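You operate a simulated robot arm through the tools that you are given. There is no shell and no other tool. Be economical: measure what you need, move in short steps, check, and stop when the job is done.

Carry out the task below with a simulated robot arm. There is one attempt and no reset: what you move stays moved.

Task
Shut and latch the fridge, clear its alarm and set +2.
Fine: one press of the alarm button, door shut; wait till the green lamp is lit.

It is judged by the outcome, as a careful person would: the job done as asked, and still so three seconds after it is handed in. It fails if anything else is knocked over, pushed out of place, dropped, spilled or broken.

Robot
A 7-joint arm with a two-finger gripper, on a carriage that runs on a rail from [-54.2, 0] to [183.8, -0.1] (x, y) and turns from -263 to 69 degrees about z. Base frame: it is fixed where the carriage stands at the start and does not move with it; the origin is on the floor, on the carriage's upright axis, x ahead of it, y to its left, z up. Units: cm, degrees, N and s.
Its first joint turns from -149.0 to 149.0 degrees. Places, roughly: alarm button [30, -90, 110]; fridge [50, -120, 60]; fridge dial [50, -90, 110]; fridge door [50, -80, 60]; fridge latch [60, -90, 110]. Payload 2.45 kg.
The TCP is the grasp point between the finger pads, 2.6 cm short of the fingertips. In the tool frame z runs along the fingers and y along their closing line. The gripper opens to 9.6 cm. The gripper's body begins 6.9 cm behind the TCP.
Orientation is told as [roll, pitch, yaw] about the base's x, y, z axes, in that order, counted from this pose: with the fingers straight down and closing along the base's y, the tool's x points along the base's -x, its y along +y and its z along -z.

Tools
- The arm moves only by the tool arm_command. Its argument "moves" is a list of rows, each an object of numbers (a shift or turn left out is 0, a gripper value left out holds the last): "tx", "ty", "tz": the shift along the base's x, y, z in cm; "wx", "wy", "wz": the turn, a rotation vector about the base's x, y, z in degrees; "hand": the closure, from 0 (fully open) to 1 (shut). In form: [{"tx": .., "ty": .., "tz": .., "wx": .., "wy": .., "wz": .., "hand": ..}, ...]. A call has 1 to 20 rows; each row shifts and turns the commanded pose from where the row before left it. Rows are played at 5 a second. More than 5 cm and 8.6 degrees between two rows, or a gripper value outside its range, and nothing of the call is played. A pose out of reach is approached as far as the arm can. The call stops where the force on the tool passes 90 N (or 10 N more than at its start, if that is more) or the arm is blocked; 0.2 s more then pass. Each finger halts on what it meets, pressing with about 43 N; the grip force reading is that of the motor and also rises with nothing between the fingers. The clock runs only during rows and for 0.2 s after the last one: add rows that do not move to give the fingers time. It gives the time, the measured TCP pose, the force on the tool (base axes), the opening and the grip force at its end, in the units of the frame above (readings bear some noise), with the torque about the TCP (base axes, N m) and any sound that the robot's microphone picked up.
- Cameras (640 x 400 px; columns grow to the right, rows downward): "scene" is now at [1.35, 9.85, 170.16]; the picture's right is [-0.77, -0.64, 0.00], its down [-0.27, 0.33, -0.91] and it looks along [0.58, -0.70, -0.42] (base axes); focal length 270 px, centre (320, 200). "wrist" rides on the gripper at [8.2, 0.3, -9.8] in the tool frame; the picture's right is [-0.04, 1.00, 0.00], its down [-0.73, -0.03, -0.68] and it looks along [-0.68, -0.03, 0.73] (tool axes); focal length 256 px, centre (320, 200). There is no depth. A picture from a camera that has moved, and an enlarged one, comes with that camera's place and axes in the base frame and with its lens.
- grab_frame(camera): a new picture of that camera. It takes no simulated time.
- move_column(by): slides the trunk up (or, below 0, down) by that many cm; the arm and the scene camera ride with it, the base frame stays. It gives what a move gives, with no picture.
- drive_base(legs): drives the robot by 1 to 6 legs, each [ahead, left, turn to the left] in cm, cm and degrees, along the robot's own axes; the way and the turn of a leg run together, so that a leg with both is an arc; at most 150 cm and 180 degrees a leg. The arm and the cameras ride along, it lands a little off, and it stops where it bumps. It keeps to its track: a leg is cut to what the track allows. It gives what a move gives.
- head_to(pan, tilt): turns the head with the scene camera to pan (to the left, within 155 degrees either way) and tilt (down, from -29 to 69), counted from straight ahead of the robot. It gives what a move gives.
- zoom(camera, box): a new picture of the part [left, top, right, bottom] of that camera's present view, enlarged. It takes no simulated time.
- hand_in(): hands the job in; it is judged then, once.

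Work in short steps. Places have to be worked out from the pictures, the camera data and where the tool is seen: move nearer, look again, correct. Check each grasp and each placing, and mend what went wrong. You have 120 turns and 98 pictures in all, those below and enlarged ones among them. Open the gripper and draw the arm clear of the work before you hand the job in, unless the task says otherwise; then end with one line.

The tools are called by a JSON object that holds its "op" and its "data". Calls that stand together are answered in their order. arm_command: Moves the arm, as the interface text tells. Its arguments: {"type":"object","properties":{"moves":{"type":"array","items":{"type":"object","properties":{"tx":{"type":"number"},"ty":{"type":"number"},"tz":{"type":"number"},"wx":{"type":"number"},"wy":{"type":"number"},"wz":{"type":"number"},"hand":{"type":"number"}}}}},"required":["moves"]} The other tools are called the same way: move_column (by) slides the trunk up or down; drive_base (legs) drives the base; head_to (pan, tilt) turns the head that bears the scene camera; grab_frame (camera) takes a picture; zoom (camera, box) takes an enlarged picture of a part of a camera's view; hand_in () hands the job in.

At the start:

```text
t: 0.0
tool_pos: [74.64, -52.6, 132.52]
tool_rot: [0.0, 0.0, 0.0]
contact_force: [0.8, 0.0, -0.8]
ft_torque: [0.02, -0.01, 0.03]
gripper_width: 9.61
grasp_force: 0.1
trunk travel left (down, up): [-67.5, 3.5]
robot x, y, heading: [-0.12, -0.05, 0.4]
head pan, tilt: [-50.4, 25.1]
```

scene: 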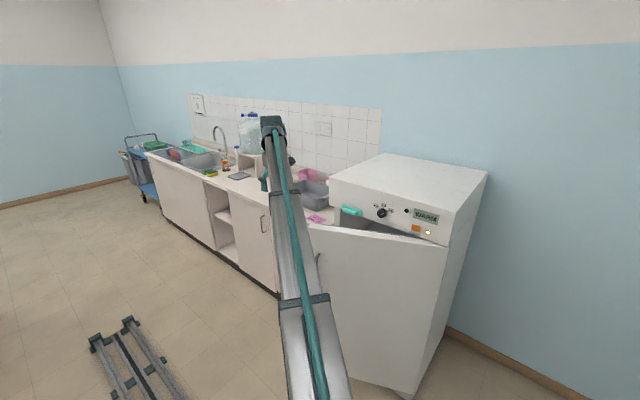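
wrist: 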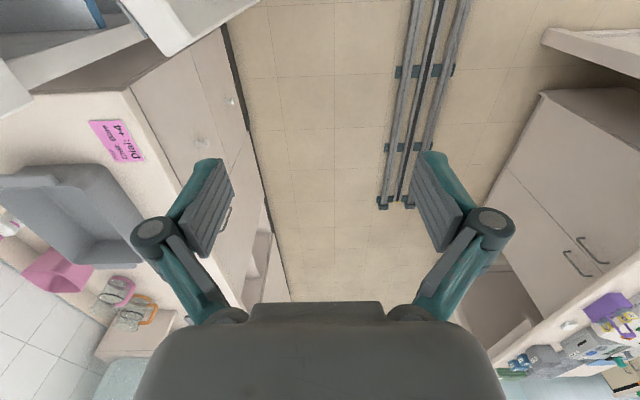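

The fridge door stands ajar, with the panel above it and a note on the counter. I zoom in on both.

{"op": "zoom", "data": {"camera": "scene", "box": [300, 140, 500, 265]}}

{"op": "zoom", "data": {"camera": "wrist", "box": [70, 100, 170, 180]}}

```text
3.20 times, centred on (400, 202) of scene
camera zoom: at [1.35, 9.85, 170.16], right [-0.77, -0.64, 0.0], down [-0.27, 0.33, -0.91], along [0.58, -0.7, -0.42], focal length 863 px, centre (64, 192)
```

zoom: 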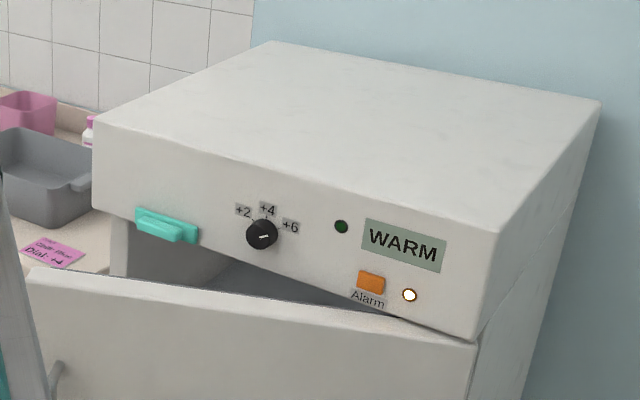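

```text
5.00 times, centred on (120, 140) of wrist
camera zoom: at [66.51, -52.33, 142.24], right [0.04, 1.0, 0.0], down [0.73, -0.03, 0.68], along [0.68, -0.03, -0.73], focal length 1280 px, centre (1320, 500)
```

zoom: 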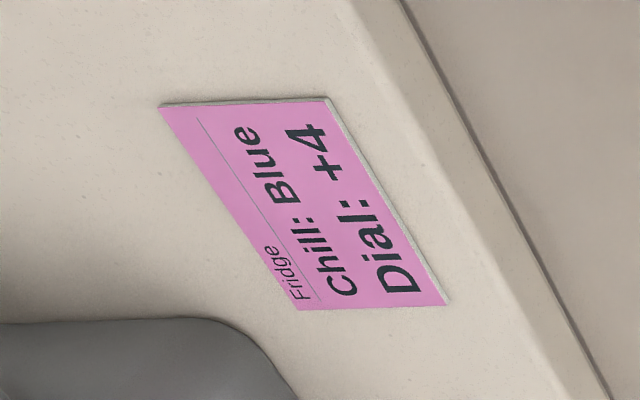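

The panel faces +y at about y=-90, with the latch at x≈63, the dial at x≈48 and the alarm at x≈32. The door is hinged at x≈20 and open about 17°. The note says +4, but the task asks for +2, so I'll set +2. I retract the arm first.

{"op": "arm_command", "data": {"moves": [{"tx": -4, "ty": 2.8}, {"tx": -4, "ty": 2.8}, {"tx": -4, "ty": 2.8}, {"tx": -4, "ty": 2.8}, {"tx": -4, "ty": 2.8}, {"tx": -4, "ty": 2.8}]}}

{"op": "drive_base", "data": {"legs": [[0, 0, -55]]}}

```text
t: 1.4
tool_pos: [53.44, -37.91, 125.56]
tool_rot: [-0.6, -0.8, 0.0]
contact_force: [-0.4, -0.3, 0.8]
ft_torque: [0.02, 0.0, -0.03]
gripper_width: 9.61
grasp_force: 0.0
out of reach, approached as far as the arm can: row 3, 4, 5, 6
trunk travel left (down, up): [-67.5, 3.5]
robot x, y, heading: [-0.16, -0.39, -0.1]
head pan, tilt: [-50.4, 25.1]
```

```text
t: 4.2
tool_pos: [-0.19, -65.55, 125.44]
tool_rot: [-0.6, -0.9, -54.7]
contact_force: [0.0, -0.5, -0.4]
ft_torque: [0.01, 0.01, 0.03]
gripper_width: 9.6
grasp_force: 0.0
trunk travel left (down, up): [-67.5, 3.5]
robot x, y, heading: [-0.36, 0.12, -54.8]
head pan, tilt: [-50.4, 25.1]
```

The arm now faces -y at x≈0. I turn the tool to point along -y.

{"op": "arm_command", "data": {"moves": [{"wz": -7.1}, {"wz": -7.1}, {"wz": -7.1}, {"wz": -7.1}, {"wz": -7.1}, {"wx": -8.2, "ty": -1}, {"wx": -8.2, "ty": -1}, {"wx": -8.2, "ty": -1}, {"wx": -8.2, "ty": -1}, {"wx": -8.2, "ty": -1}, {"wx": -8.2, "ty": -1}, {"wx": -8.2}, {"wx": -8.2}, {"wx": -8.2}, {"wx": -8.2}, {"wx": -8.0}]}}

{"op": "head_to", "data": {"pan": 20, "tilt": 30}}

{"op": "grab_frame", "data": {"camera": "scene"}}

{"op": "grab_frame", "data": {"camera": "wrist"}}

```text
t: 7.7
tool_pos: [-0.11, -71.81, 125.44]
tool_rot: [159.9, -89.1, 109.4]
contact_force: [0.0, -0.4, -0.9]
ft_torque: [0.02, -0.02, -0.03]
gripper_width: 9.61
grasp_force: 0.0
trunk travel left (down, up): [-67.5, 3.5]
robot x, y, heading: [-0.24, -0.34, -54.6]
head pan, tilt: [-50.4, 25.1]
```

```text
t: 9.1
tool_pos: [-0.12, -71.72, 125.51]
tool_rot: [157.5, -89.2, 112.0]
contact_force: [-0.1, 0.0, -0.3]
ft_torque: [0.03, -0.05, -0.01]
gripper_width: 9.58
grasp_force: 0.0
trunk travel left (down, up): [-67.5, 3.5]
robot x, y, heading: [0.03, 0.09, -54.8]
head pan, tilt: [20.0, 30.0]
```

```text
93 pictures are left
camera scene: at [18.7, 8.26, 169.38], right [-0.57, -0.82, 0.0], down [-0.41, 0.29, -0.87], along [0.71, -0.49, -0.5], focal length 270 px, centre (320, 200)
```

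scene: 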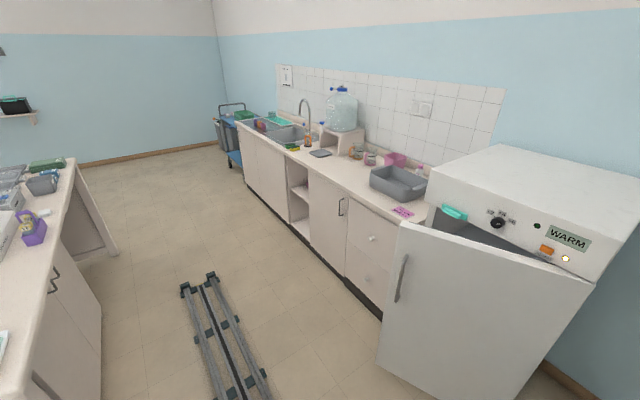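

```text
92 pictures are left
camera wrist: at [0.33, -62.08, 117.2], right [1.0, -0.01, 0.05], down [-0.03, 0.69, 0.72], along [-0.04, -0.73, 0.69], focal length 256 px, centre (320, 200)
```

wrist: 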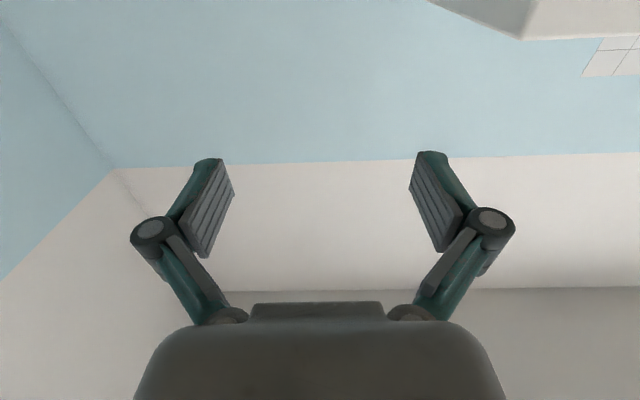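

The tool is horizontal now. I zoom on the panel from here to read the latch and dial.

{"op": "zoom", "data": {"camera": "scene", "box": [430, 190, 600, 280]}}

{"op": "zoom", "data": {"camera": "scene", "box": [430, 195, 530, 245]}}

```text
3.76 times, centred on (515, 235) of scene
camera zoom: at [18.7, 8.26, 169.38], right [-0.57, -0.82, 0.0], down [-0.41, 0.29, -0.87], along [0.71, -0.49, -0.5], focal length 1015 px, centre (-414, 68)
```

zoom: 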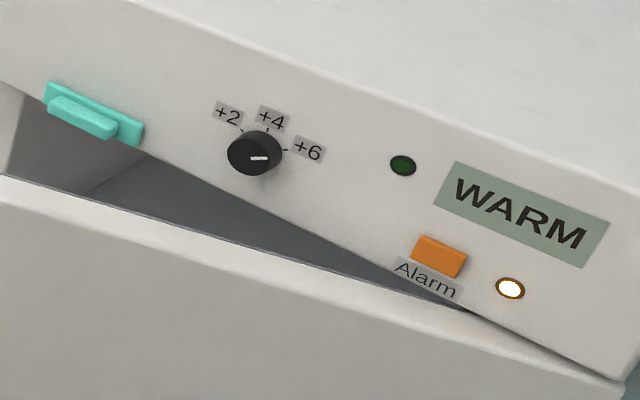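

```text
6.40 times, centred on (480, 220) of scene
camera zoom: at [18.7, 8.26, 169.38], right [-0.57, -0.82, 0.0], down [-0.41, 0.29, -0.87], along [0.71, -0.49, -0.5], focal length 1725 px, centre (-704, 72)
```

zoom: 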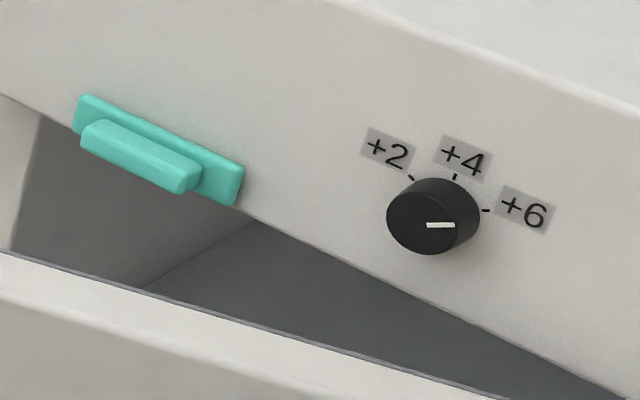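

The pointer is at +6, so the dial must go counter-clockwise to +2. Next is shutting the door, so I drive to x≈62, well above the door's top edge.

{"op": "drive_base", "data": {"legs": [[35.7, 50.7, 0]]}}

{"op": "head_to", "data": {"pan": -30, "tilt": 40}}

{"op": "grab_frame", "data": {"camera": "scene"}}

```text
t: 12.6
tool_pos: [62.13, -71.81, 125.47]
tool_rot: [159.9, -89.1, 109.8]
contact_force: [0.2, -0.1, -0.6]
ft_torque: [-0.01, -0.01, -0.02]
gripper_width: 9.61
grasp_force: 0.1
trunk travel left (down, up): [-67.5, 3.5]
robot x, y, heading: [61.75, -0.22, -54.4]
head pan, tilt: [20.0, 30.0]
```

```text
t: 13.7
tool_pos: [62.08, -71.75, 125.5]
tool_rot: [158.6, -89.2, 111.1]
contact_force: [0.1, -0.7, 0.1]
ft_torque: [0.02, 0.01, -0.03]
gripper_width: 9.58
grasp_force: 0.1
trunk travel left (down, up): [-67.5, 3.5]
robot x, y, heading: [61.8, 0.22, -54.6]
head pan, tilt: [-30.0, 40.0]
```

```text
89 pictures are left
camera scene: at [73.91, 4.99, 167.84], right [-1.0, -0.1, 0.0], down [-0.06, 0.64, -0.77], along [0.07, -0.76, -0.64], focal length 270 px, centre (320, 200)
```

scene: 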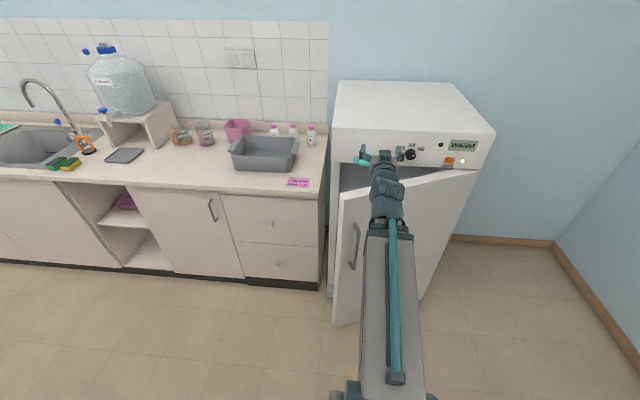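

I back off 7 cm, close the fingers and lower the trunk. The closed fingertips will then face the door at about z=101, above the handle.

{"op": "arm_command", "data": {"moves": [{"ty": 3.5, "hand": 1}, {"ty": 3.5}, {}, {}, {}]}}

{"op": "move_column", "data": {"by": -24.5}}

{"op": "grab_frame", "data": {"camera": "scene"}}

{"op": "grab_frame", "data": {"camera": "wrist"}}

```text
t: 14.9
tool_pos: [61.56, -71.63, 126.67]
tool_rot: [158.4, -89.3, 111.4]
contact_force: [0.0, 0.2, 0.4]
ft_torque: [0.04, 0.01, 0.01]
gripper_width: 0.0
grasp_force: 28.3
out of reach, approached as far as the arm can: row 1, 2
trunk travel left (down, up): [-67.5, 3.5]
robot x, y, heading: [61.94, -0.13, -54.5]
head pan, tilt: [-30.0, 40.0]
```

```text
t: 16.8
tool_pos: [61.63, -71.56, 108.77]
tool_rot: [173.6, -85.9, 95.5]
contact_force: [5.8, -1.7, 32.2]
ft_torque: [-0.25, -0.14, 0.42]
gripper_width: 0.59
grasp_force: 28.4
trunk travel left (down, up): [-47.7, 23.3]
robot x, y, heading: [61.85, -0.36, -54.5]
head pan, tilt: [-30.0, 40.0]
stopped: the force on the tool passed its limit at 109 N (the readings are from after the stop); the commanded pose is now the measured one
```

```text
88 pictures are left
camera scene: at [74.1, 5.13, 148.01], right [-1.0, -0.1, 0.0], down [-0.06, 0.64, -0.77], along [0.07, -0.76, -0.64], focal length 270 px, centre (320, 200)
```

scene: 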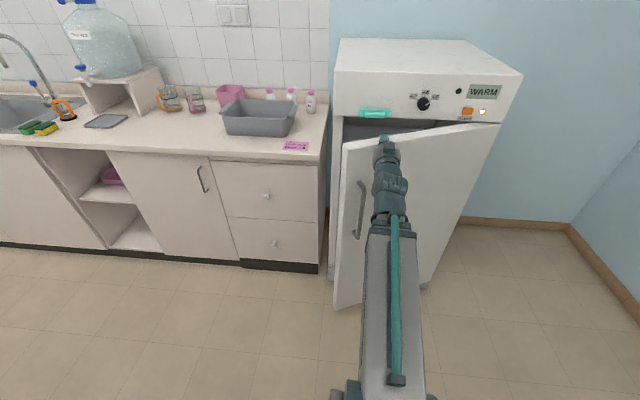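

```text
87 pictures are left
camera wrist: at [62.1, -62.46, 99.93], right [1.0, -0.01, 0.05], down [-0.02, 0.73, 0.68], along [-0.04, -0.68, 0.73], focal length 256 px, centre (320, 200)
```

wrist: 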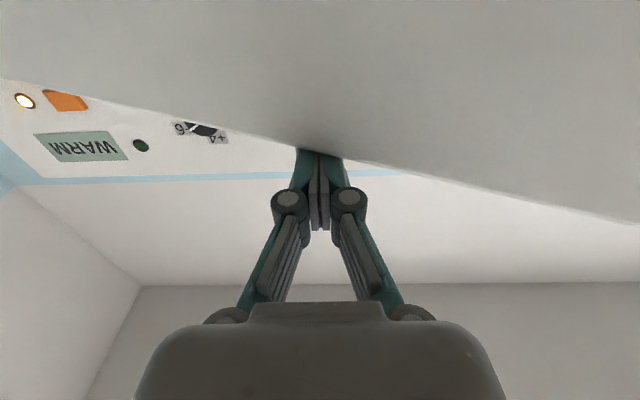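

The retraction was out of reach, so the fingers came down on the door's top edge. I raise the trunk off it and drive the robot to x≈20. From there the arm can reach across with y nearer the robot.

{"op": "move_column", "data": {"by": 8}}

{"op": "drive_base", "data": {"legs": [[-23.2, -32.6, 0]]}}

{"op": "arm_command", "data": {"moves": [{"tx": 4, "ty": 1}, {"tx": 4, "ty": 1}, {"tx": 4, "ty": 1.5}, {"tx": 4, "ty": 1.5}, {"tx": 4, "ty": 1.5}, {"tx": 4, "ty": 1.5}, {"tx": 4, "ty": 1.5}, {"tx": 4, "ty": 1.5}, {"tx": 4}]}}

```text
t: 18.0
tool_pos: [61.4, -71.62, 116.27]
tool_rot: [172.3, -86.7, 96.7]
contact_force: [-0.1, 0.6, 0.0]
ft_torque: [0.03, 0.01, 0.03]
gripper_width: 0.0
grasp_force: 28.4
trunk travel left (down, up): [-55.7, 15.3]
robot x, y, heading: [62.05, -0.08, -54.8]
head pan, tilt: [-30.0, 40.0]
```

```text
t: 20.5
tool_pos: [20.89, -71.58, 116.33]
tool_rot: [172.2, -86.6, 96.6]
contact_force: [-0.2, 0.6, -0.4]
ft_torque: [0.02, -0.01, 0.0]
gripper_width: 0.0
grasp_force: 28.5
trunk travel left (down, up): [-55.7, 15.3]
robot x, y, heading: [21.88, -0.01, -55.0]
head pan, tilt: [-30.0, 40.0]
```

```text
t: 22.5
tool_pos: [57.36, -63.28, 116.82]
tool_rot: [172.8, -86.5, 95.9]
contact_force: [-0.3, -0.2, -0.2]
ft_torque: [0.01, 0.0, -0.03]
gripper_width: 0.0
grasp_force: 28.4
out of reach, approached as far as the arm can: row 1, 2, 3, 4
trunk travel left (down, up): [-55.7, 15.3]
robot x, y, heading: [22.02, -0.34, -54.8]
head pan, tilt: [-30.0, 40.0]
```

The reach is better now. I back off a little more and lower to z≈101.

{"op": "arm_command", "data": {"moves": [{"tx": 2, "ty": 3}, {"tx": 1, "ty": 2}, {"tz": -4}, {"tz": -4}, {"tz": -4}, {"tz": -3.5}]}}

{"op": "grab_frame", "data": {"camera": "scene"}}

```text
t: 23.9
tool_pos: [60.38, -58.22, 101.37]
tool_rot: [171.7, -86.6, 97.0]
contact_force: [0.4, 0.5, -0.5]
ft_torque: [0.0, 0.0, 0.0]
gripper_width: 0.02
grasp_force: 28.1
trunk travel left (down, up): [-55.7, 15.3]
robot x, y, heading: [22.09, 0.38, -55.1]
head pan, tilt: [-30.0, 40.0]
```

```text
86 pictures are left
camera scene: at [33.95, 4.93, 156.04], right [-1.0, -0.09, 0.0], down [-0.06, 0.64, -0.77], along [0.07, -0.76, -0.64], focal length 270 px, centre (320, 200)
```

scene: 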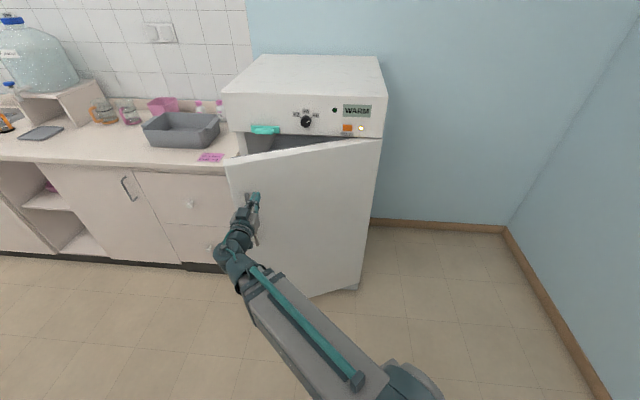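

The tool is in front of the door, so I push slowly along -y.

{"op": "arm_command", "data": {"moves": [{"ty": -3}, {"ty": -3}, {"ty": -3}, {"ty": -3}, {"ty": -2}, {"ty": -2}, {"ty": -2}, {"ty": -2}, {"ty": -1.5}, {"ty": -1.5}, {"ty": -1.5}]}}

{"op": "grab_frame", "data": {"camera": "scene"}}

```text
t: 26.3
tool_pos: [60.49, -82.72, 101.39]
tool_rot: [172.6, -86.6, 96.2]
contact_force: [-0.4, -0.1, -0.2]
ft_torque: [0.0, -0.01, 0.0]
gripper_width: 0.02
grasp_force: 29.0
trunk travel left (down, up): [-55.7, 15.3]
robot x, y, heading: [21.93, -0.14, -54.5]
head pan, tilt: [-30.0, 40.0]
```

```text
85 pictures are left
camera scene: at [33.94, 4.92, 156.04], right [-1.0, -0.09, 0.0], down [-0.06, 0.64, -0.77], along [0.07, -0.76, -0.64], focal length 270 px, centre (320, 200)
```

scene: 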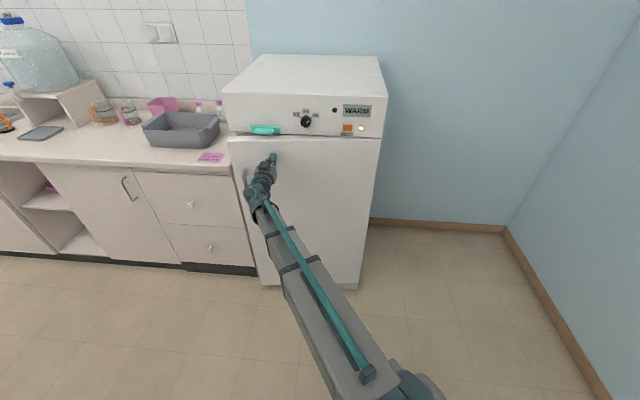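

The door is almost shut, with no contact force yet. I zoom, then push on until the force rises.

{"op": "arm_command", "data": {"moves": [{"ty": -1}, {"ty": -1}, {"ty": -1}, {"ty": -1}]}}

{"op": "zoom", "data": {"camera": "scene", "box": [210, 90, 400, 210]}}

{"op": "grab_frame", "data": {"camera": "wrist"}}

```text
t: 27.3
tool_pos: [60.43, -86.79, 101.4]
tool_rot: [172.5, -86.7, 96.2]
contact_force: [0.2, -0.1, 0.4]
ft_torque: [0.0, -0.02, -0.01]
gripper_width: 0.0
grasp_force: 28.1
trunk travel left (down, up): [-55.7, 15.3]
robot x, y, heading: [21.81, 0.06, -54.9]
head pan, tilt: [-30.0, 40.0]
```

```text
3.33 times, centred on (305, 150) of scene
camera zoom: at [33.94, 4.94, 156.04], right [-1.0, -0.09, 0.0], down [-0.06, 0.64, -0.77], along [0.07, -0.76, -0.64], focal length 899 px, centre (370, 367)
```

zoom: 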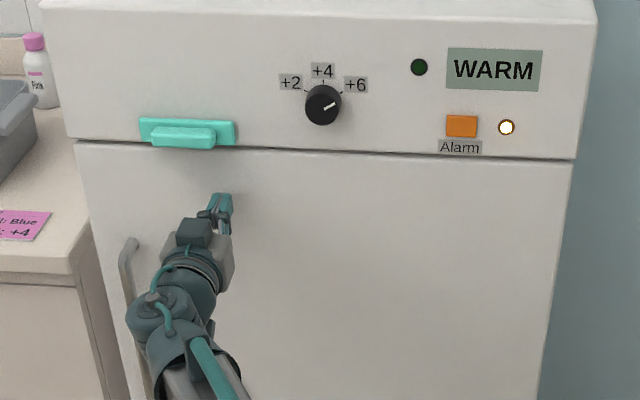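

```text
83 pictures are left
camera wrist: at [60.87, -77.6, 92.68], right [1.0, -0.02, 0.05], down [-0.02, 0.72, 0.69], along [-0.05, -0.69, 0.72], focal length 256 px, centre (320, 200)
```

wrist: 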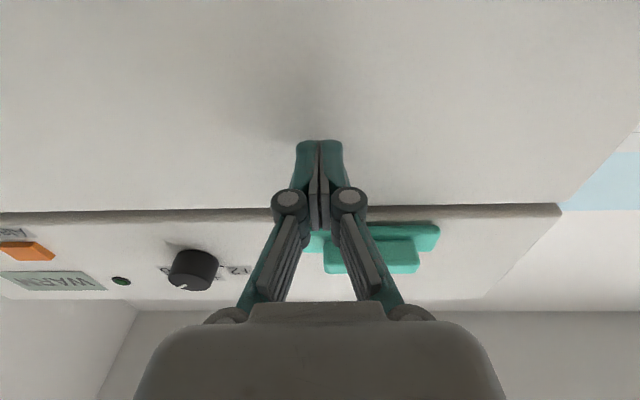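

Still no resistance at tip y≈-89.4. I keep pressing in small steps.

{"op": "arm_command", "data": {"moves": [{"ty": -0.5}, {"ty": -0.5}, {"ty": -0.5}, {"ty": -0.5}]}}

{"op": "zoom", "data": {"camera": "scene", "box": [210, 90, 400, 210]}}

```text
t: 28.3
tool_pos: [60.27, -88.25, 101.28]
tool_rot: [171.9, -86.7, 97.0]
contact_force: [-7.0, 46.9, -14.0]
ft_torque: [0.86, 0.15, -0.1]
gripper_width: 0.62
grasp_force: 28.9
trunk travel left (down, up): [-55.7, 15.3]
robot x, y, heading: [21.58, -0.04, -54.7]
head pan, tilt: [-30.0, 40.0]
```

```text
3.33 times, centred on (305, 150) of scene
camera zoom: at [33.92, 5.32, 156.0], right [-1.0, -0.09, 0.0], down [-0.06, 0.64, -0.77], along [0.07, -0.76, -0.64], focal length 899 px, centre (370, 367)
```

zoom: 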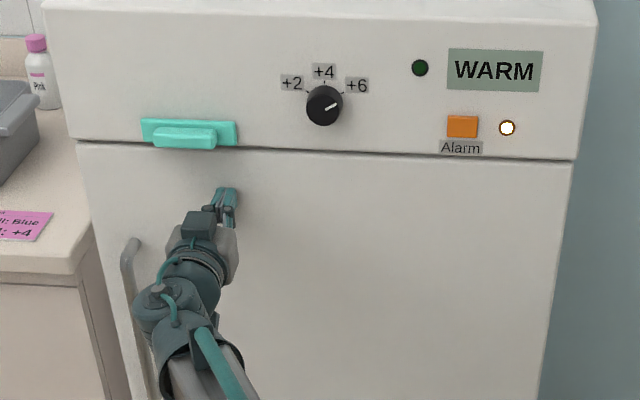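

The door is seated (47 N). I back off and see whether it stays shut.

{"op": "arm_command", "data": {"moves": [{"ty": 2}, {"ty": 4}, {"ty": 4}, {"ty": 4}, {"tz": 1, "hand": 0}, {}, {}, {}]}}

{"op": "grab_frame", "data": {"camera": "wrist"}}

{"op": "zoom", "data": {"camera": "scene", "box": [220, 110, 300, 160]}}

```text
t: 30.1
tool_pos: [60.31, -74.73, 102.27]
tool_rot: [172.3, -86.6, 96.4]
contact_force: [-0.2, -1.3, -0.8]
ft_torque: [-0.02, -0.02, -0.04]
gripper_width: 9.59
grasp_force: 0.0
trunk travel left (down, up): [-55.7, 15.3]
robot x, y, heading: [21.91, -0.11, -54.9]
head pan, tilt: [-30.0, 40.0]
```

```text
81 pictures are left
camera wrist: at [60.91, -65.44, 93.57], right [1.0, -0.02, 0.05], down [-0.02, 0.72, 0.69], along [-0.05, -0.69, 0.72], focal length 256 px, centre (320, 200)
```

wrist: 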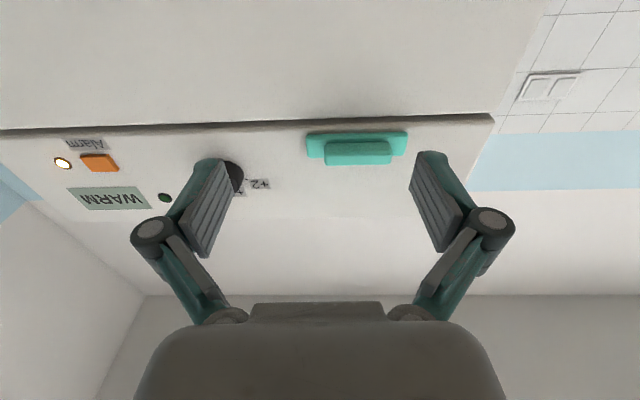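

```text
8.00 times, centred on (260, 135) of scene
camera zoom: at [33.94, 4.94, 156.04], right [-1.0, -0.09, 0.0], down [-0.06, 0.64, -0.77], along [0.07, -0.76, -0.64], focal length 2157 px, centre (800, 720)
```

zoom: 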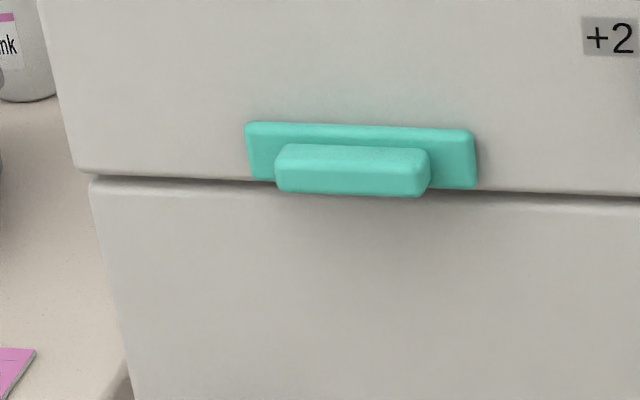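

The door stays shut. The latch bar is about 7 cm wide, centred near (64, -88.5, 110.2). I align the open gripper to grip it by its two ends.

{"op": "arm_command", "data": {"moves": [{"tx": 1.9, "tz": 4, "wx": 3.2}, {"tx": 1.8, "tz": 4, "wy": 2.9, "wz": 1.3}, {"ty": -2}, {"ty": -2}, {}]}}

{"op": "grab_frame", "data": {"camera": "wrist"}}

{"op": "zoom", "data": {"camera": "scene", "box": [200, 80, 320, 155]}}

```text
t: 31.3
tool_pos: [63.98, -78.79, 110.3]
tool_rot: [-93.6, -87.5, 3.6]
contact_force: [-0.2, 0.2, -0.6]
ft_torque: [-0.02, 0.01, -0.01]
gripper_width: 9.62
grasp_force: 0.0
trunk travel left (down, up): [-55.7, 15.3]
robot x, y, heading: [22.46, -0.07, -54.9]
head pan, tilt: [-30.0, 40.0]
```

```text
79 pictures are left
camera wrist: at [63.89, -69.04, 102.15], right [1.0, 0.0, 0.0], down [0.0, 0.68, 0.73], along [0.0, -0.73, 0.68], focal length 256 px, centre (320, 200)
```

wrist: 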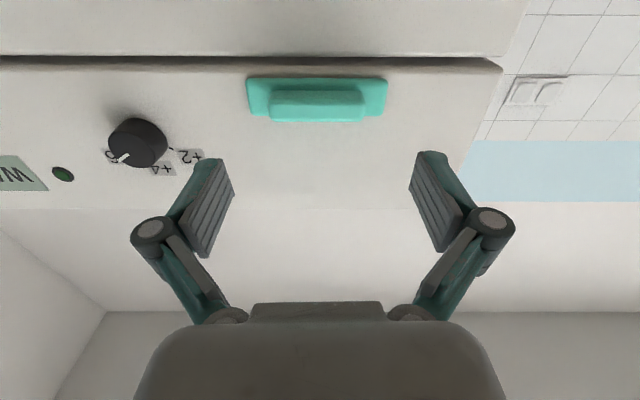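

```text
5.33 times, centred on (260, 118) of scene
camera zoom: at [33.94, 4.94, 156.04], right [-1.0, -0.09, 0.0], down [-0.06, 0.64, -0.77], along [0.07, -0.76, -0.64], focal length 1438 px, centre (640, 640)
```

zoom: 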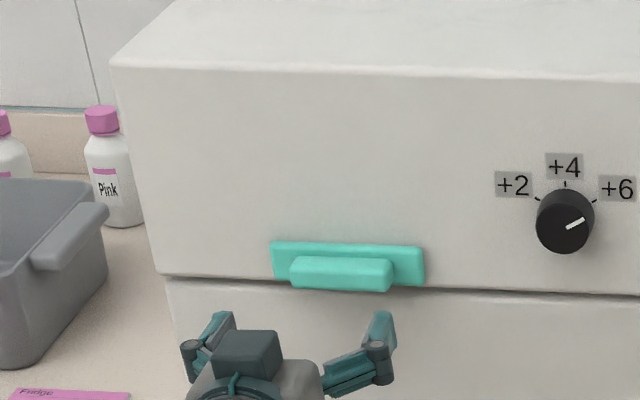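

The bar is well aligned and about 7.4 cm wide. I advance and close on it.

{"op": "arm_command", "data": {"moves": [{"ty": -2.5}, {"ty": -2.5}, {"ty": -1.5}, {"ty": -0.6}, {"hand": 1}, {}, {}, {}]}}

{"op": "grab_frame", "data": {"camera": "wrist"}}

{"op": "zoom", "data": {"camera": "scene", "box": [200, 80, 320, 155]}}

```text
t: 33.1
tool_pos: [63.84, -85.88, 110.38]
tool_rot: [-94.0, -87.6, 3.7]
contact_force: [-15.5, 8.7, -3.2]
ft_torque: [-0.36, -0.03, -0.67]
gripper_width: 7.19
grasp_force: 45.0
trunk travel left (down, up): [-55.7, 15.3]
robot x, y, heading: [21.68, 0.12, -54.7]
head pan, tilt: [-30.0, 40.0]
```

```text
77 pictures are left
camera wrist: at [63.7, -76.13, 102.21], right [1.0, 0.0, 0.0], down [0.0, 0.68, 0.73], along [0.0, -0.73, 0.68], focal length 256 px, centre (320, 200)
```

wrist: 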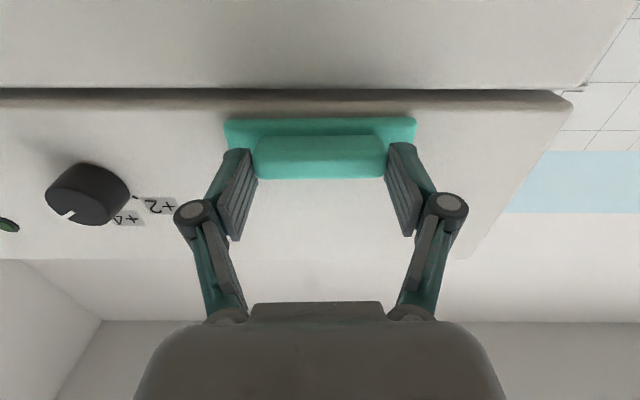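

```text
5.33 times, centred on (260, 118) of scene
camera zoom: at [33.74, 5.01, 156.04], right [-1.0, -0.09, 0.0], down [-0.06, 0.64, -0.77], along [0.07, -0.76, -0.64], focal length 1438 px, centre (640, 640)
```

zoom: 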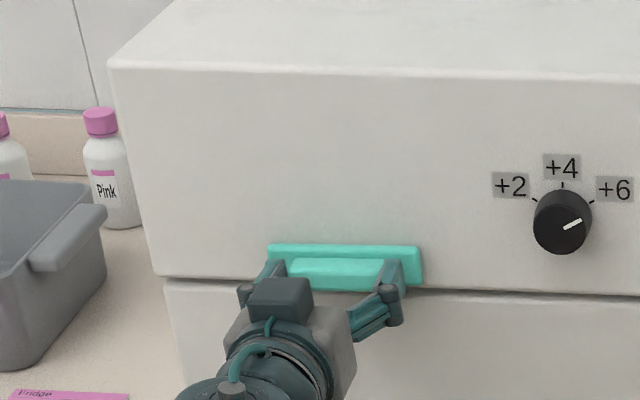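

The bar is gripped (7.19 cm). I slide it down gently and watch the force.

{"op": "arm_command", "data": {"moves": [{"tz": -0.4}, {"tz": -0.4}, {"tz": -0.4}, {"tz": -0.4}]}}

{"op": "zoom", "data": {"camera": "scene", "box": [200, 80, 320, 155]}}

```text
t: 34.1
tool_pos: [63.58, -85.8, 109.28]
tool_rot: [-100.7, -87.6, 10.6]
contact_force: [-15.5, -12.8, 41.2]
ft_torque: [-0.42, -0.25, -0.3]
gripper_width: 7.19
grasp_force: 45.1
trunk travel left (down, up): [-55.7, 15.3]
robot x, y, heading: [21.95, 0.04, -54.8]
head pan, tilt: [-30.0, 40.0]
```

```text
5.33 times, centred on (260, 118) of scene
camera zoom: at [33.5, 5.24, 156.09], right [-1.0, -0.09, 0.0], down [-0.06, 0.64, -0.77], along [0.07, -0.76, -0.64], focal length 1438 px, centre (640, 640)
```

zoom: 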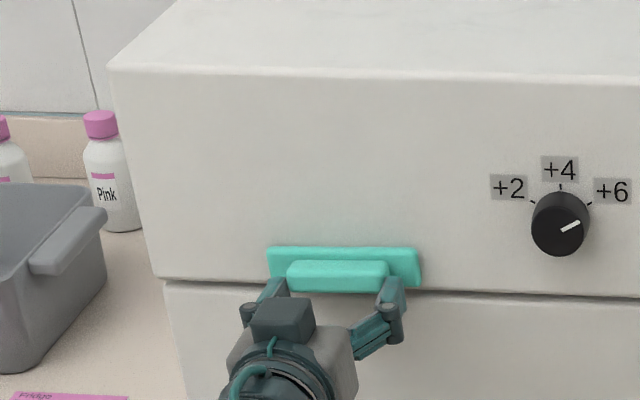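

The grip slid with 41 N upward reaction and the latch did not move down. I return to its height and probe sideways gently.

{"op": "arm_command", "data": {"moves": [{"tz": 0.6}, {"tz": 0.6}, {}]}}

{"op": "arm_command", "data": {"moves": [{"tx": -0.5}, {"tx": -0.5}, {}]}}

{"op": "grab_frame", "data": {"camera": "wrist"}}

{"op": "arm_command", "data": {"moves": [{"tx": 0.5}, {"tx": 0.5}, {"tx": 0.5}, {"tx": 0.5}, {}]}}

{"op": "grab_frame", "data": {"camera": "wrist"}}

```text
t: 34.9
tool_pos: [63.84, -85.92, 109.54]
tool_rot: [-85.0, -87.6, -5.3]
contact_force: [-26.3, 16.7, -30.8]
ft_torque: [0.48, -0.19, -0.57]
gripper_width: 7.21
grasp_force: 44.9
trunk travel left (down, up): [-55.7, 15.3]
robot x, y, heading: [21.98, 0.25, -54.8]
head pan, tilt: [-30.0, 40.0]
```

```text
t: 35.7
tool_pos: [63.71, -85.94, 109.67]
tool_rot: [-90.3, -87.4, 0.6]
contact_force: [11.4, 5.8, -29.8]
ft_torque: [0.98, 0.07, -0.35]
gripper_width: 7.18
grasp_force: 45.1
trunk travel left (down, up): [-55.7, 15.3]
robot x, y, heading: [21.67, 0.1, -54.9]
head pan, tilt: [-30.0, 40.0]
```

```text
74 pictures are left
camera wrist: at [63.51, -76.23, 101.52], right [1.0, 0.01, -0.01], down [0.0, 0.68, 0.73], along [0.01, -0.73, 0.68], focal length 256 px, centre (320, 200)
```

wrist: 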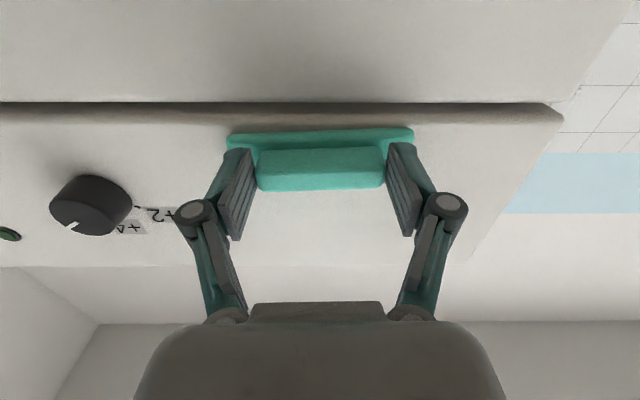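

```text
t: 36.9
tool_pos: [63.92, -86.15, 109.92]
tool_rot: [-89.0, -87.7, -2.2]
contact_force: [-49.1, 10.8, -29.9]
ft_torque: [-0.07, -0.2, -0.81]
gripper_width: 7.18
grasp_force: 44.8
trunk travel left (down, up): [-55.7, 15.3]
robot x, y, heading: [22.01, 0.08, -55.0]
head pan, tilt: [-30.0, 40.0]
```

```text
73 pictures are left
camera wrist: at [63.95, -76.38, 101.83], right [1.0, -0.02, 0.0], down [0.02, 0.68, 0.73], along [-0.02, -0.73, 0.68], focal length 256 px, centre (320, 200)
```

wrist: 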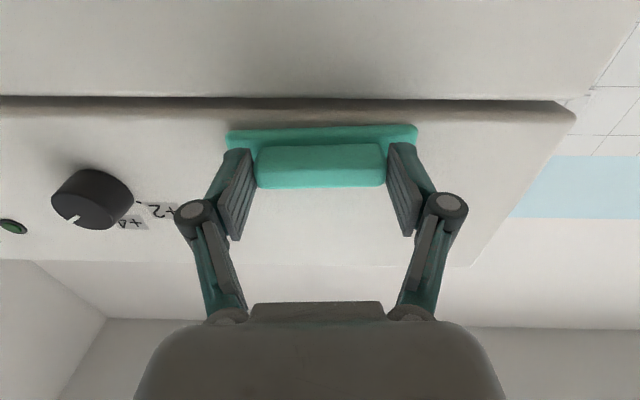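

Sideways is blocked in both directions. I release to see whether the latch itself shifted vertically.

{"op": "arm_command", "data": {"moves": [{"hand": 0}, {}, {}, {"ty": 2}, {"ty": 4}]}}

{"op": "grab_frame", "data": {"camera": "wrist"}}

{"op": "zoom", "data": {"camera": "scene", "box": [220, 110, 300, 160]}}

```text
t: 38.1
tool_pos: [65.05, -79.83, 110.06]
tool_rot: [-93.8, -87.5, 4.1]
contact_force: [0.2, 0.0, -0.3]
ft_torque: [-0.02, 0.05, 0.06]
gripper_width: 9.6
grasp_force: 0.0
trunk travel left (down, up): [-55.7, 15.3]
robot x, y, heading: [21.76, -0.2, -55.0]
head pan, tilt: [-30.0, 40.0]
```

```text
72 pictures are left
camera wrist: at [64.94, -70.15, 101.86], right [1.0, 0.0, 0.0], down [0.0, 0.68, 0.73], along [0.0, -0.73, 0.68], focal length 256 px, centre (320, 200)
```

wrist: 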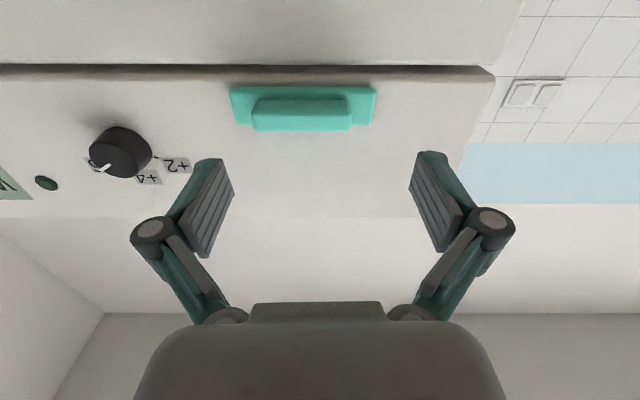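

```text
8.00 times, centred on (260, 135) of scene
camera zoom: at [33.92, 4.94, 156.04], right [-1.0, -0.09, 0.0], down [-0.06, 0.64, -0.77], along [0.07, -0.76, -0.64], focal length 2157 px, centre (800, 720)
```

zoom: 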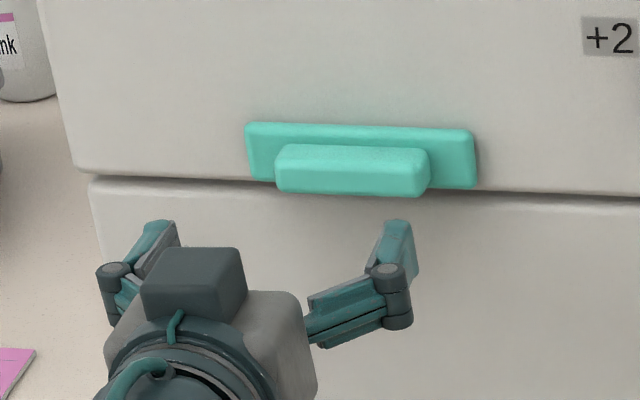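

The latch has not moved. It may be a turn-latch that swings down over the door, so I regrip a bit deeper and try turning it about y.

{"op": "arm_command", "data": {"moves": [{"tx": -1.1, "tz": 0.2}, {"ty": -3}, {"ty": -3}, {"ty": -0.6}, {"hand": 1}, {}, {}, {}]}}

{"op": "arm_command", "data": {"moves": [{"wy": 4}, {"wy": 4}, {"wy": 4}, {}]}}

{"op": "zoom", "data": {"camera": "scene", "box": [220, 100, 300, 150]}}

```text
t: 39.9
tool_pos: [63.77, -86.52, 110.23]
tool_rot: [-93.8, -87.6, 3.6]
contact_force: [-11.6, 2.7, -2.1]
ft_torque: [-0.41, -0.01, -0.61]
gripper_width: 7.23
grasp_force: 44.6
trunk travel left (down, up): [-55.7, 15.3]
robot x, y, heading: [21.92, 0.09, -54.7]
head pan, tilt: [-30.0, 40.0]
```

```text
t: 40.9
tool_pos: [63.73, -86.53, 110.16]
tool_rot: [-90.5, -75.5, 0.4]
contact_force: [-17.2, 10.5, -5.7]
ft_torque: [-0.14, 0.01, -0.31]
gripper_width: 7.25
grasp_force: 45.1
trunk travel left (down, up): [-55.7, 15.3]
robot x, y, heading: [22.1, -0.14, -54.9]
head pan, tilt: [-30.0, 40.0]
```

```text
8.00 times, centred on (260, 125) of scene
camera zoom: at [33.74, 4.99, 156.05], right [-1.0, -0.09, 0.0], down [-0.06, 0.64, -0.77], along [0.07, -0.76, -0.64], focal length 2157 px, centre (800, 800)
```

zoom: 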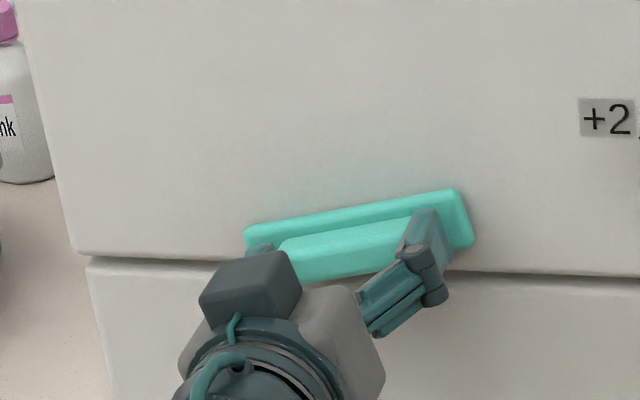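

It turns freely. I carry on toward 90°, 7° a row.

{"op": "arm_command", "data": {"moves": [{"wy": 7}, {"wy": 7}, {"wy": 7}, {"wy": 7}, {"wy": 7}, {}]}}

{"op": "zoom", "data": {"camera": "scene", "box": [220, 100, 300, 150]}}

```text
t: 42.3
tool_pos: [63.9, -86.44, 110.2]
tool_rot: [-90.1, -40.5, 0.1]
contact_force: [-14.4, 10.4, -6.2]
ft_torque: [-0.02, 0.0, -0.82]
gripper_width: 7.19
grasp_force: 45.0
trunk travel left (down, up): [-55.7, 15.3]
robot x, y, heading: [21.99, -0.2, -54.8]
head pan, tilt: [-30.0, 40.0]
```

```text
8.00 times, centred on (260, 125) of scene
camera zoom: at [33.79, 5.0, 156.05], right [-1.0, -0.09, 0.0], down [-0.06, 0.64, -0.77], along [0.07, -0.76, -0.64], focal length 2157 px, centre (800, 800)
```

zoom: 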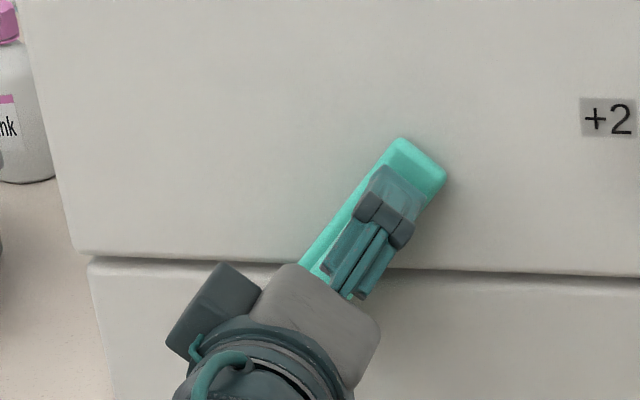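

The latch is turning over the door edge. About 42° remains.

{"op": "arm_command", "data": {"moves": [{"wy": 7}, {"wy": 7}, {"wy": 7}, {"wy": 7}, {"wy": 7}, {"wy": 5.5}, {}, {}]}}

{"op": "zoom", "data": {"camera": "scene", "box": [220, 100, 300, 150]}}

```text
t: 44.1
tool_pos: [63.79, -86.4, 110.28]
tool_rot: [-89.9, 0.0, 0.0]
contact_force: [-17.4, 16.7, -14.9]
ft_torque: [0.19, 0.0, 0.05]
gripper_width: 7.18
grasp_force: 45.1
trunk travel left (down, up): [-55.7, 15.3]
robot x, y, heading: [21.84, 0.21, -54.9]
head pan, tilt: [-30.0, 40.0]
```

```text
8.00 times, centred on (260, 125) of scene
camera zoom: at [33.79, 4.97, 156.04], right [-1.0, -0.09, 0.0], down [-0.06, 0.64, -0.77], along [0.07, -0.76, -0.64], focal length 2157 px, centre (800, 800)
```

zoom: 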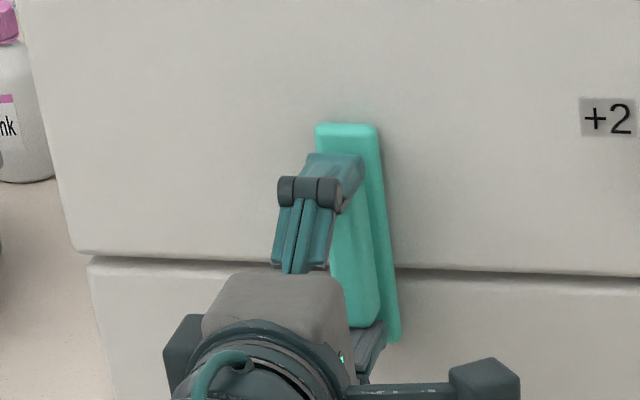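

The latch is vertical, across the door gap. I nudge a little further to feel for an end stop.

{"op": "arm_command", "data": {"moves": [{"wy": 3}, {"wy": 3}, {}]}}

```text
t: 44.9
tool_pos: [64.07, -86.61, 110.24]
tool_rot: [-89.9, 6.0, 0.2]
contact_force: [-5.4, 9.0, -13.0]
ft_torque: [0.93, -1.44, -0.86]
gripper_width: 7.32
grasp_force: 44.8
trunk travel left (down, up): [-55.7, 15.3]
robot x, y, heading: [21.84, -0.07, -54.9]
head pan, tilt: [-30.0, 40.0]
```

The torque rose to 1.4 N m, so the end stop is at vertical. I turn back, release and withdraw.

{"op": "arm_command", "data": {"moves": [{"wy": -5}, {"hand": 0}, {}, {}, {"ty": 3}, {"ty": 4}, {"ty": 4}]}}

{"op": "grab_frame", "data": {"camera": "wrist"}}

{"op": "zoom", "data": {"camera": "scene", "box": [210, 80, 390, 190]}}

```text
t: 46.5
tool_pos: [63.87, -75.18, 110.21]
tool_rot: [-89.9, 1.1, 0.1]
contact_force: [-0.7, -0.4, -0.7]
ft_torque: [0.01, 0.01, 0.04]
gripper_width: 9.62
grasp_force: 0.0
trunk travel left (down, up): [-55.7, 15.3]
robot x, y, heading: [21.9, 0.06, -54.9]
head pan, tilt: [-30.0, 40.0]
```

```text
67 pictures are left
camera wrist: at [55.64, -65.5, 110.02], right [0.02, 0.0, -1.0], down [0.73, 0.68, 0.02], along [0.68, -0.73, 0.01], focal length 256 px, centre (320, 200)
```

wrist: 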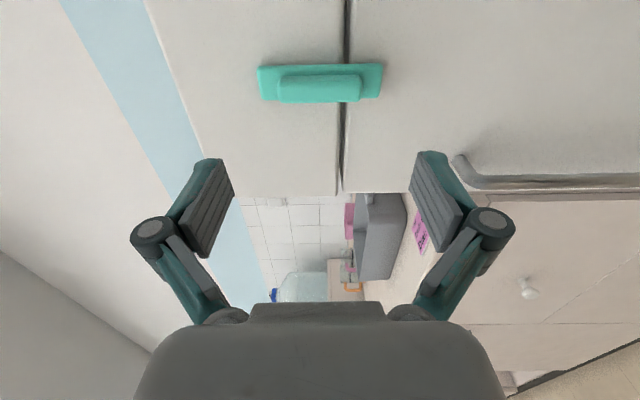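

```text
3.56 times, centred on (300, 135) of scene
camera zoom: at [33.93, 4.95, 156.04], right [-1.0, -0.09, 0.0], down [-0.06, 0.64, -0.77], along [0.07, -0.76, -0.64], focal length 958 px, centre (391, 431)
```

zoom: 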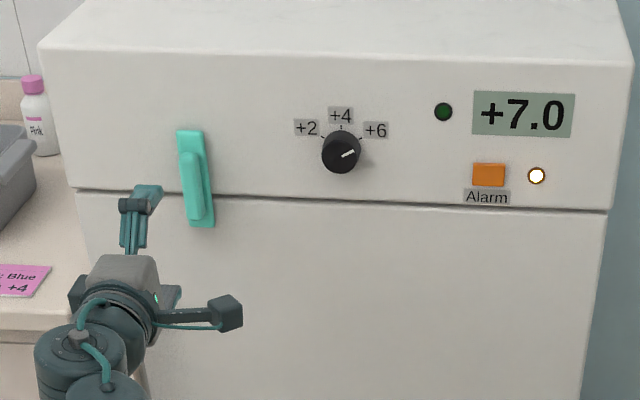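

The door is latched and the display reads +7.0. Next I go back to the camera-below orientation and line up on the dial near (48, 114.7).

{"op": "arm_command", "data": {"moves": [{"wy": -8}, {"wy": -8, "tx": -2}, {"wy": -8, "tx": -2}, {"wy": -8, "tx": -2}, {"wy": -8, "tx": -2}, {"wy": -8, "tx": -2}, {"wy": -8, "tx": -2}, {"wy": -8, "tx": -2, "tz": 2}, {"wy": -8, "tx": -2, "tz": 2.5}, {"wy": -8}, {"wy": -8}, {}]}}

{"op": "grab_frame", "data": {"camera": "wrist"}}

{"op": "zoom", "data": {"camera": "scene", "box": [260, 80, 390, 160]}}

```text
t: 49.1
tool_pos: [47.99, -75.55, 114.63]
tool_rot: [-93.1, -87.2, 3.3]
contact_force: [0.1, 0.6, -0.4]
ft_torque: [0.01, 0.01, -0.02]
gripper_width: 9.6
grasp_force: 0.1
trunk travel left (down, up): [-55.7, 15.3]
robot x, y, heading: [22.16, 0.05, -54.7]
head pan, tilt: [-30.0, 40.0]
```

```text
65 pictures are left
camera wrist: at [47.9, -65.79, 106.47], right [1.0, 0.0, -0.01], down [0.01, 0.68, 0.73], along [0.01, -0.73, 0.68], focal length 256 px, centre (320, 200)
```

wrist: 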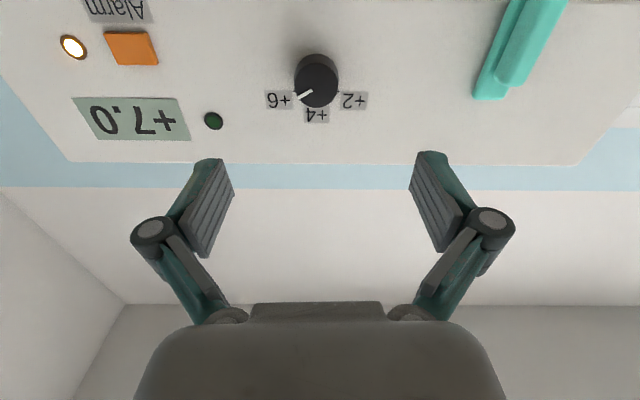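

```text
4.92 times, centred on (325, 120) of scene
camera zoom: at [33.94, 4.94, 156.04], right [-1.0, -0.09, 0.0], down [-0.06, 0.64, -0.77], along [0.07, -0.76, -0.64], focal length 1327 px, centre (295, 594)
```

zoom: 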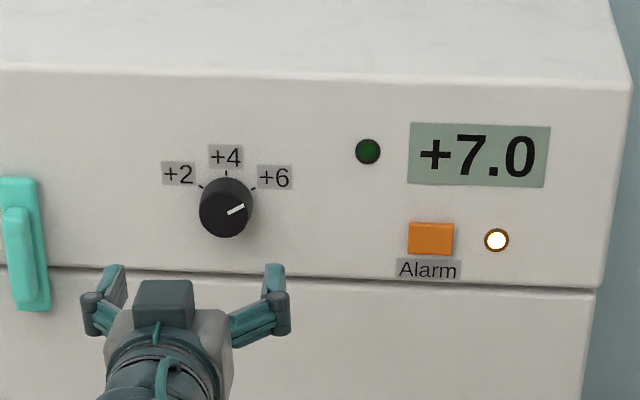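

The ticks sit about ±60° from vertical. The pointer is on +6, so +2 needs about 120° counter-clockwise (+wy). I advance and grip the knob.

{"op": "arm_command", "data": {"moves": [{"tx": -0.2, "ty": -3, "tz": -0.2}, {"ty": -3}, {"ty": -3}, {"ty": -1}, {"ty": -1}, {"hand": 1}, {}, {}, {}, {}]}}

{"op": "grab_frame", "data": {"camera": "wrist"}}

```text
t: 51.3
tool_pos: [47.69, -86.51, 114.41]
tool_rot: [-92.8, -87.1, 2.8]
contact_force: [-2.4, 0.4, -1.6]
ft_torque: [0.0, 0.05, -0.1]
gripper_width: 3.79
grasp_force: 44.9
trunk travel left (down, up): [-55.7, 15.3]
robot x, y, heading: [22.25, -0.12, -55.2]
head pan, tilt: [-30.0, 40.0]
```

```text
63 pictures are left
camera wrist: at [47.59, -76.79, 106.26], right [1.0, 0.0, -0.01], down [0.01, 0.68, 0.73], along [0.01, -0.73, 0.68], focal length 256 px, centre (320, 200)
```

wrist: 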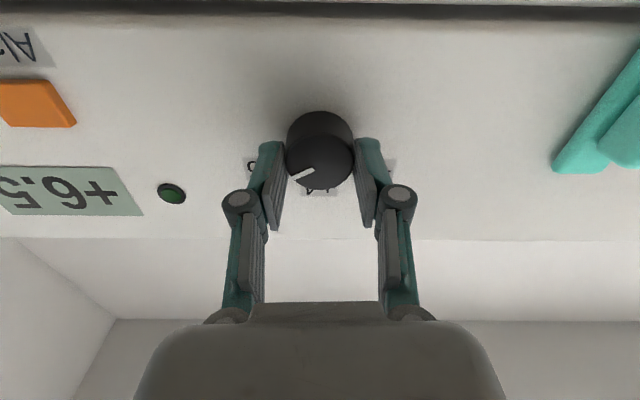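

The knob is gripped at 3.79 cm and the display has dropped to +6.5. I turn +60° first and check.

{"op": "arm_command", "data": {"moves": [{"wy": 7.5}, {"wy": 7.5}, {"wy": 7.5}, {"wy": 7.5}, {"wy": 7.5}, {"wy": 7.5}, {"wy": 7.5}, {"wy": 7.5}, {}]}}

{"op": "grab_frame", "data": {"camera": "wrist"}}

{"op": "zoom", "data": {"camera": "scene", "box": [260, 80, 390, 160]}}

```text
t: 53.3
tool_pos: [47.92, -86.44, 114.36]
tool_rot: [-90.0, -26.9, 0.2]
contact_force: [4.7, 8.1, -19.7]
ft_torque: [0.24, -0.05, 0.7]
gripper_width: 3.79
grasp_force: 45.2
trunk travel left (down, up): [-55.7, 15.3]
robot x, y, heading: [22.15, -0.1, -55.0]
head pan, tilt: [-30.0, 40.0]
```

```text
62 pictures are left
camera wrist: at [40.72, -76.79, 110.36], right [0.49, 0.0, -0.87], down [0.64, 0.68, 0.36], along [0.6, -0.73, 0.33], focal length 256 px, centre (320, 200)
```

wrist: 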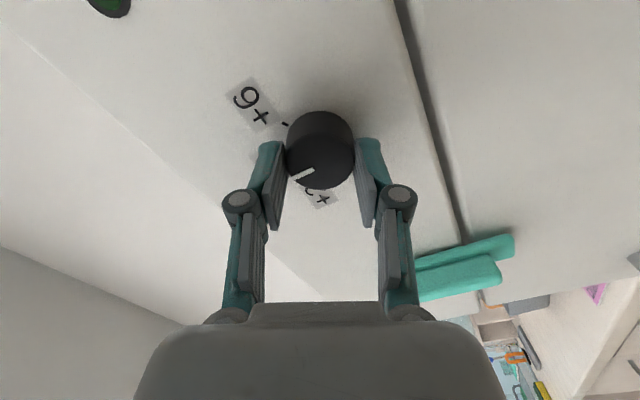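

```text
4.92 times, centred on (325, 120) of scene
camera zoom: at [34.07, 4.84, 156.01], right [-1.0, -0.09, 0.0], down [-0.06, 0.64, -0.77], along [0.07, -0.76, -0.64], focal length 1327 px, centre (295, 594)
```

zoom: 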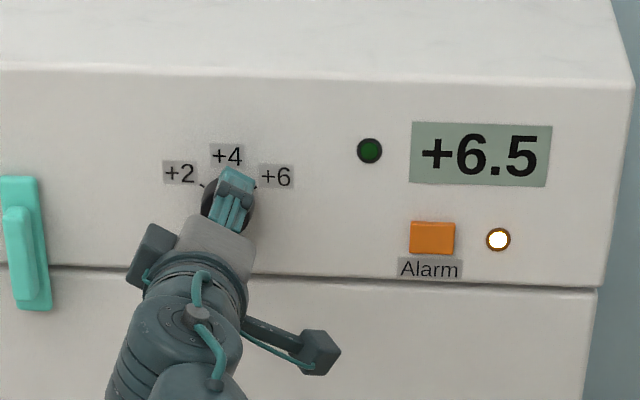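

The knob turns with the hand without slipping. I turn it the other 60°.

{"op": "arm_command", "data": {"moves": [{"wy": 7.5}, {"wy": 7.5}, {"wy": 7.5}, {"wy": 7.5}, {"wy": 7.5}, {"wy": 7.5}, {"wy": 7.5}, {"wy": 7.5}, {}]}}

{"op": "grab_frame", "data": {"camera": "wrist"}}

```text
t: 55.3
tool_pos: [47.54, -86.64, 114.21]
tool_rot: [-89.6, 33.1, 0.2]
contact_force: [-6.7, 22.5, -43.7]
ft_torque: [1.14, -0.7, 0.03]
gripper_width: 3.77
grasp_force: 45.0
trunk travel left (down, up): [-55.7, 15.3]
robot x, y, heading: [21.81, -0.27, -55.1]
head pan, tilt: [-30.0, 40.0]
```

```text
60 pictures are left
camera wrist: at [40.64, -76.96, 118.5], right [-0.51, 0.01, -0.86], down [0.63, 0.68, -0.37], along [0.58, -0.73, -0.35], focal length 256 px, centre (320, 200)
```

wrist: 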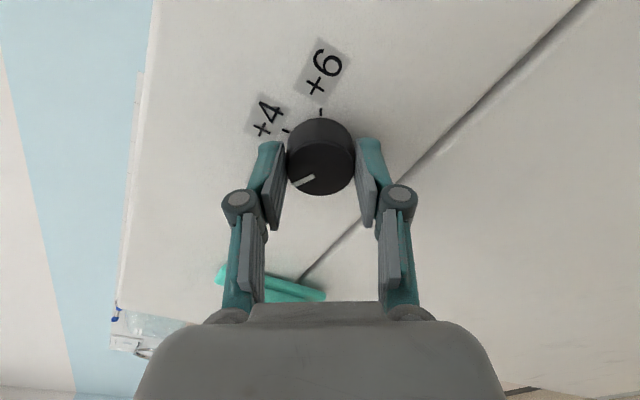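

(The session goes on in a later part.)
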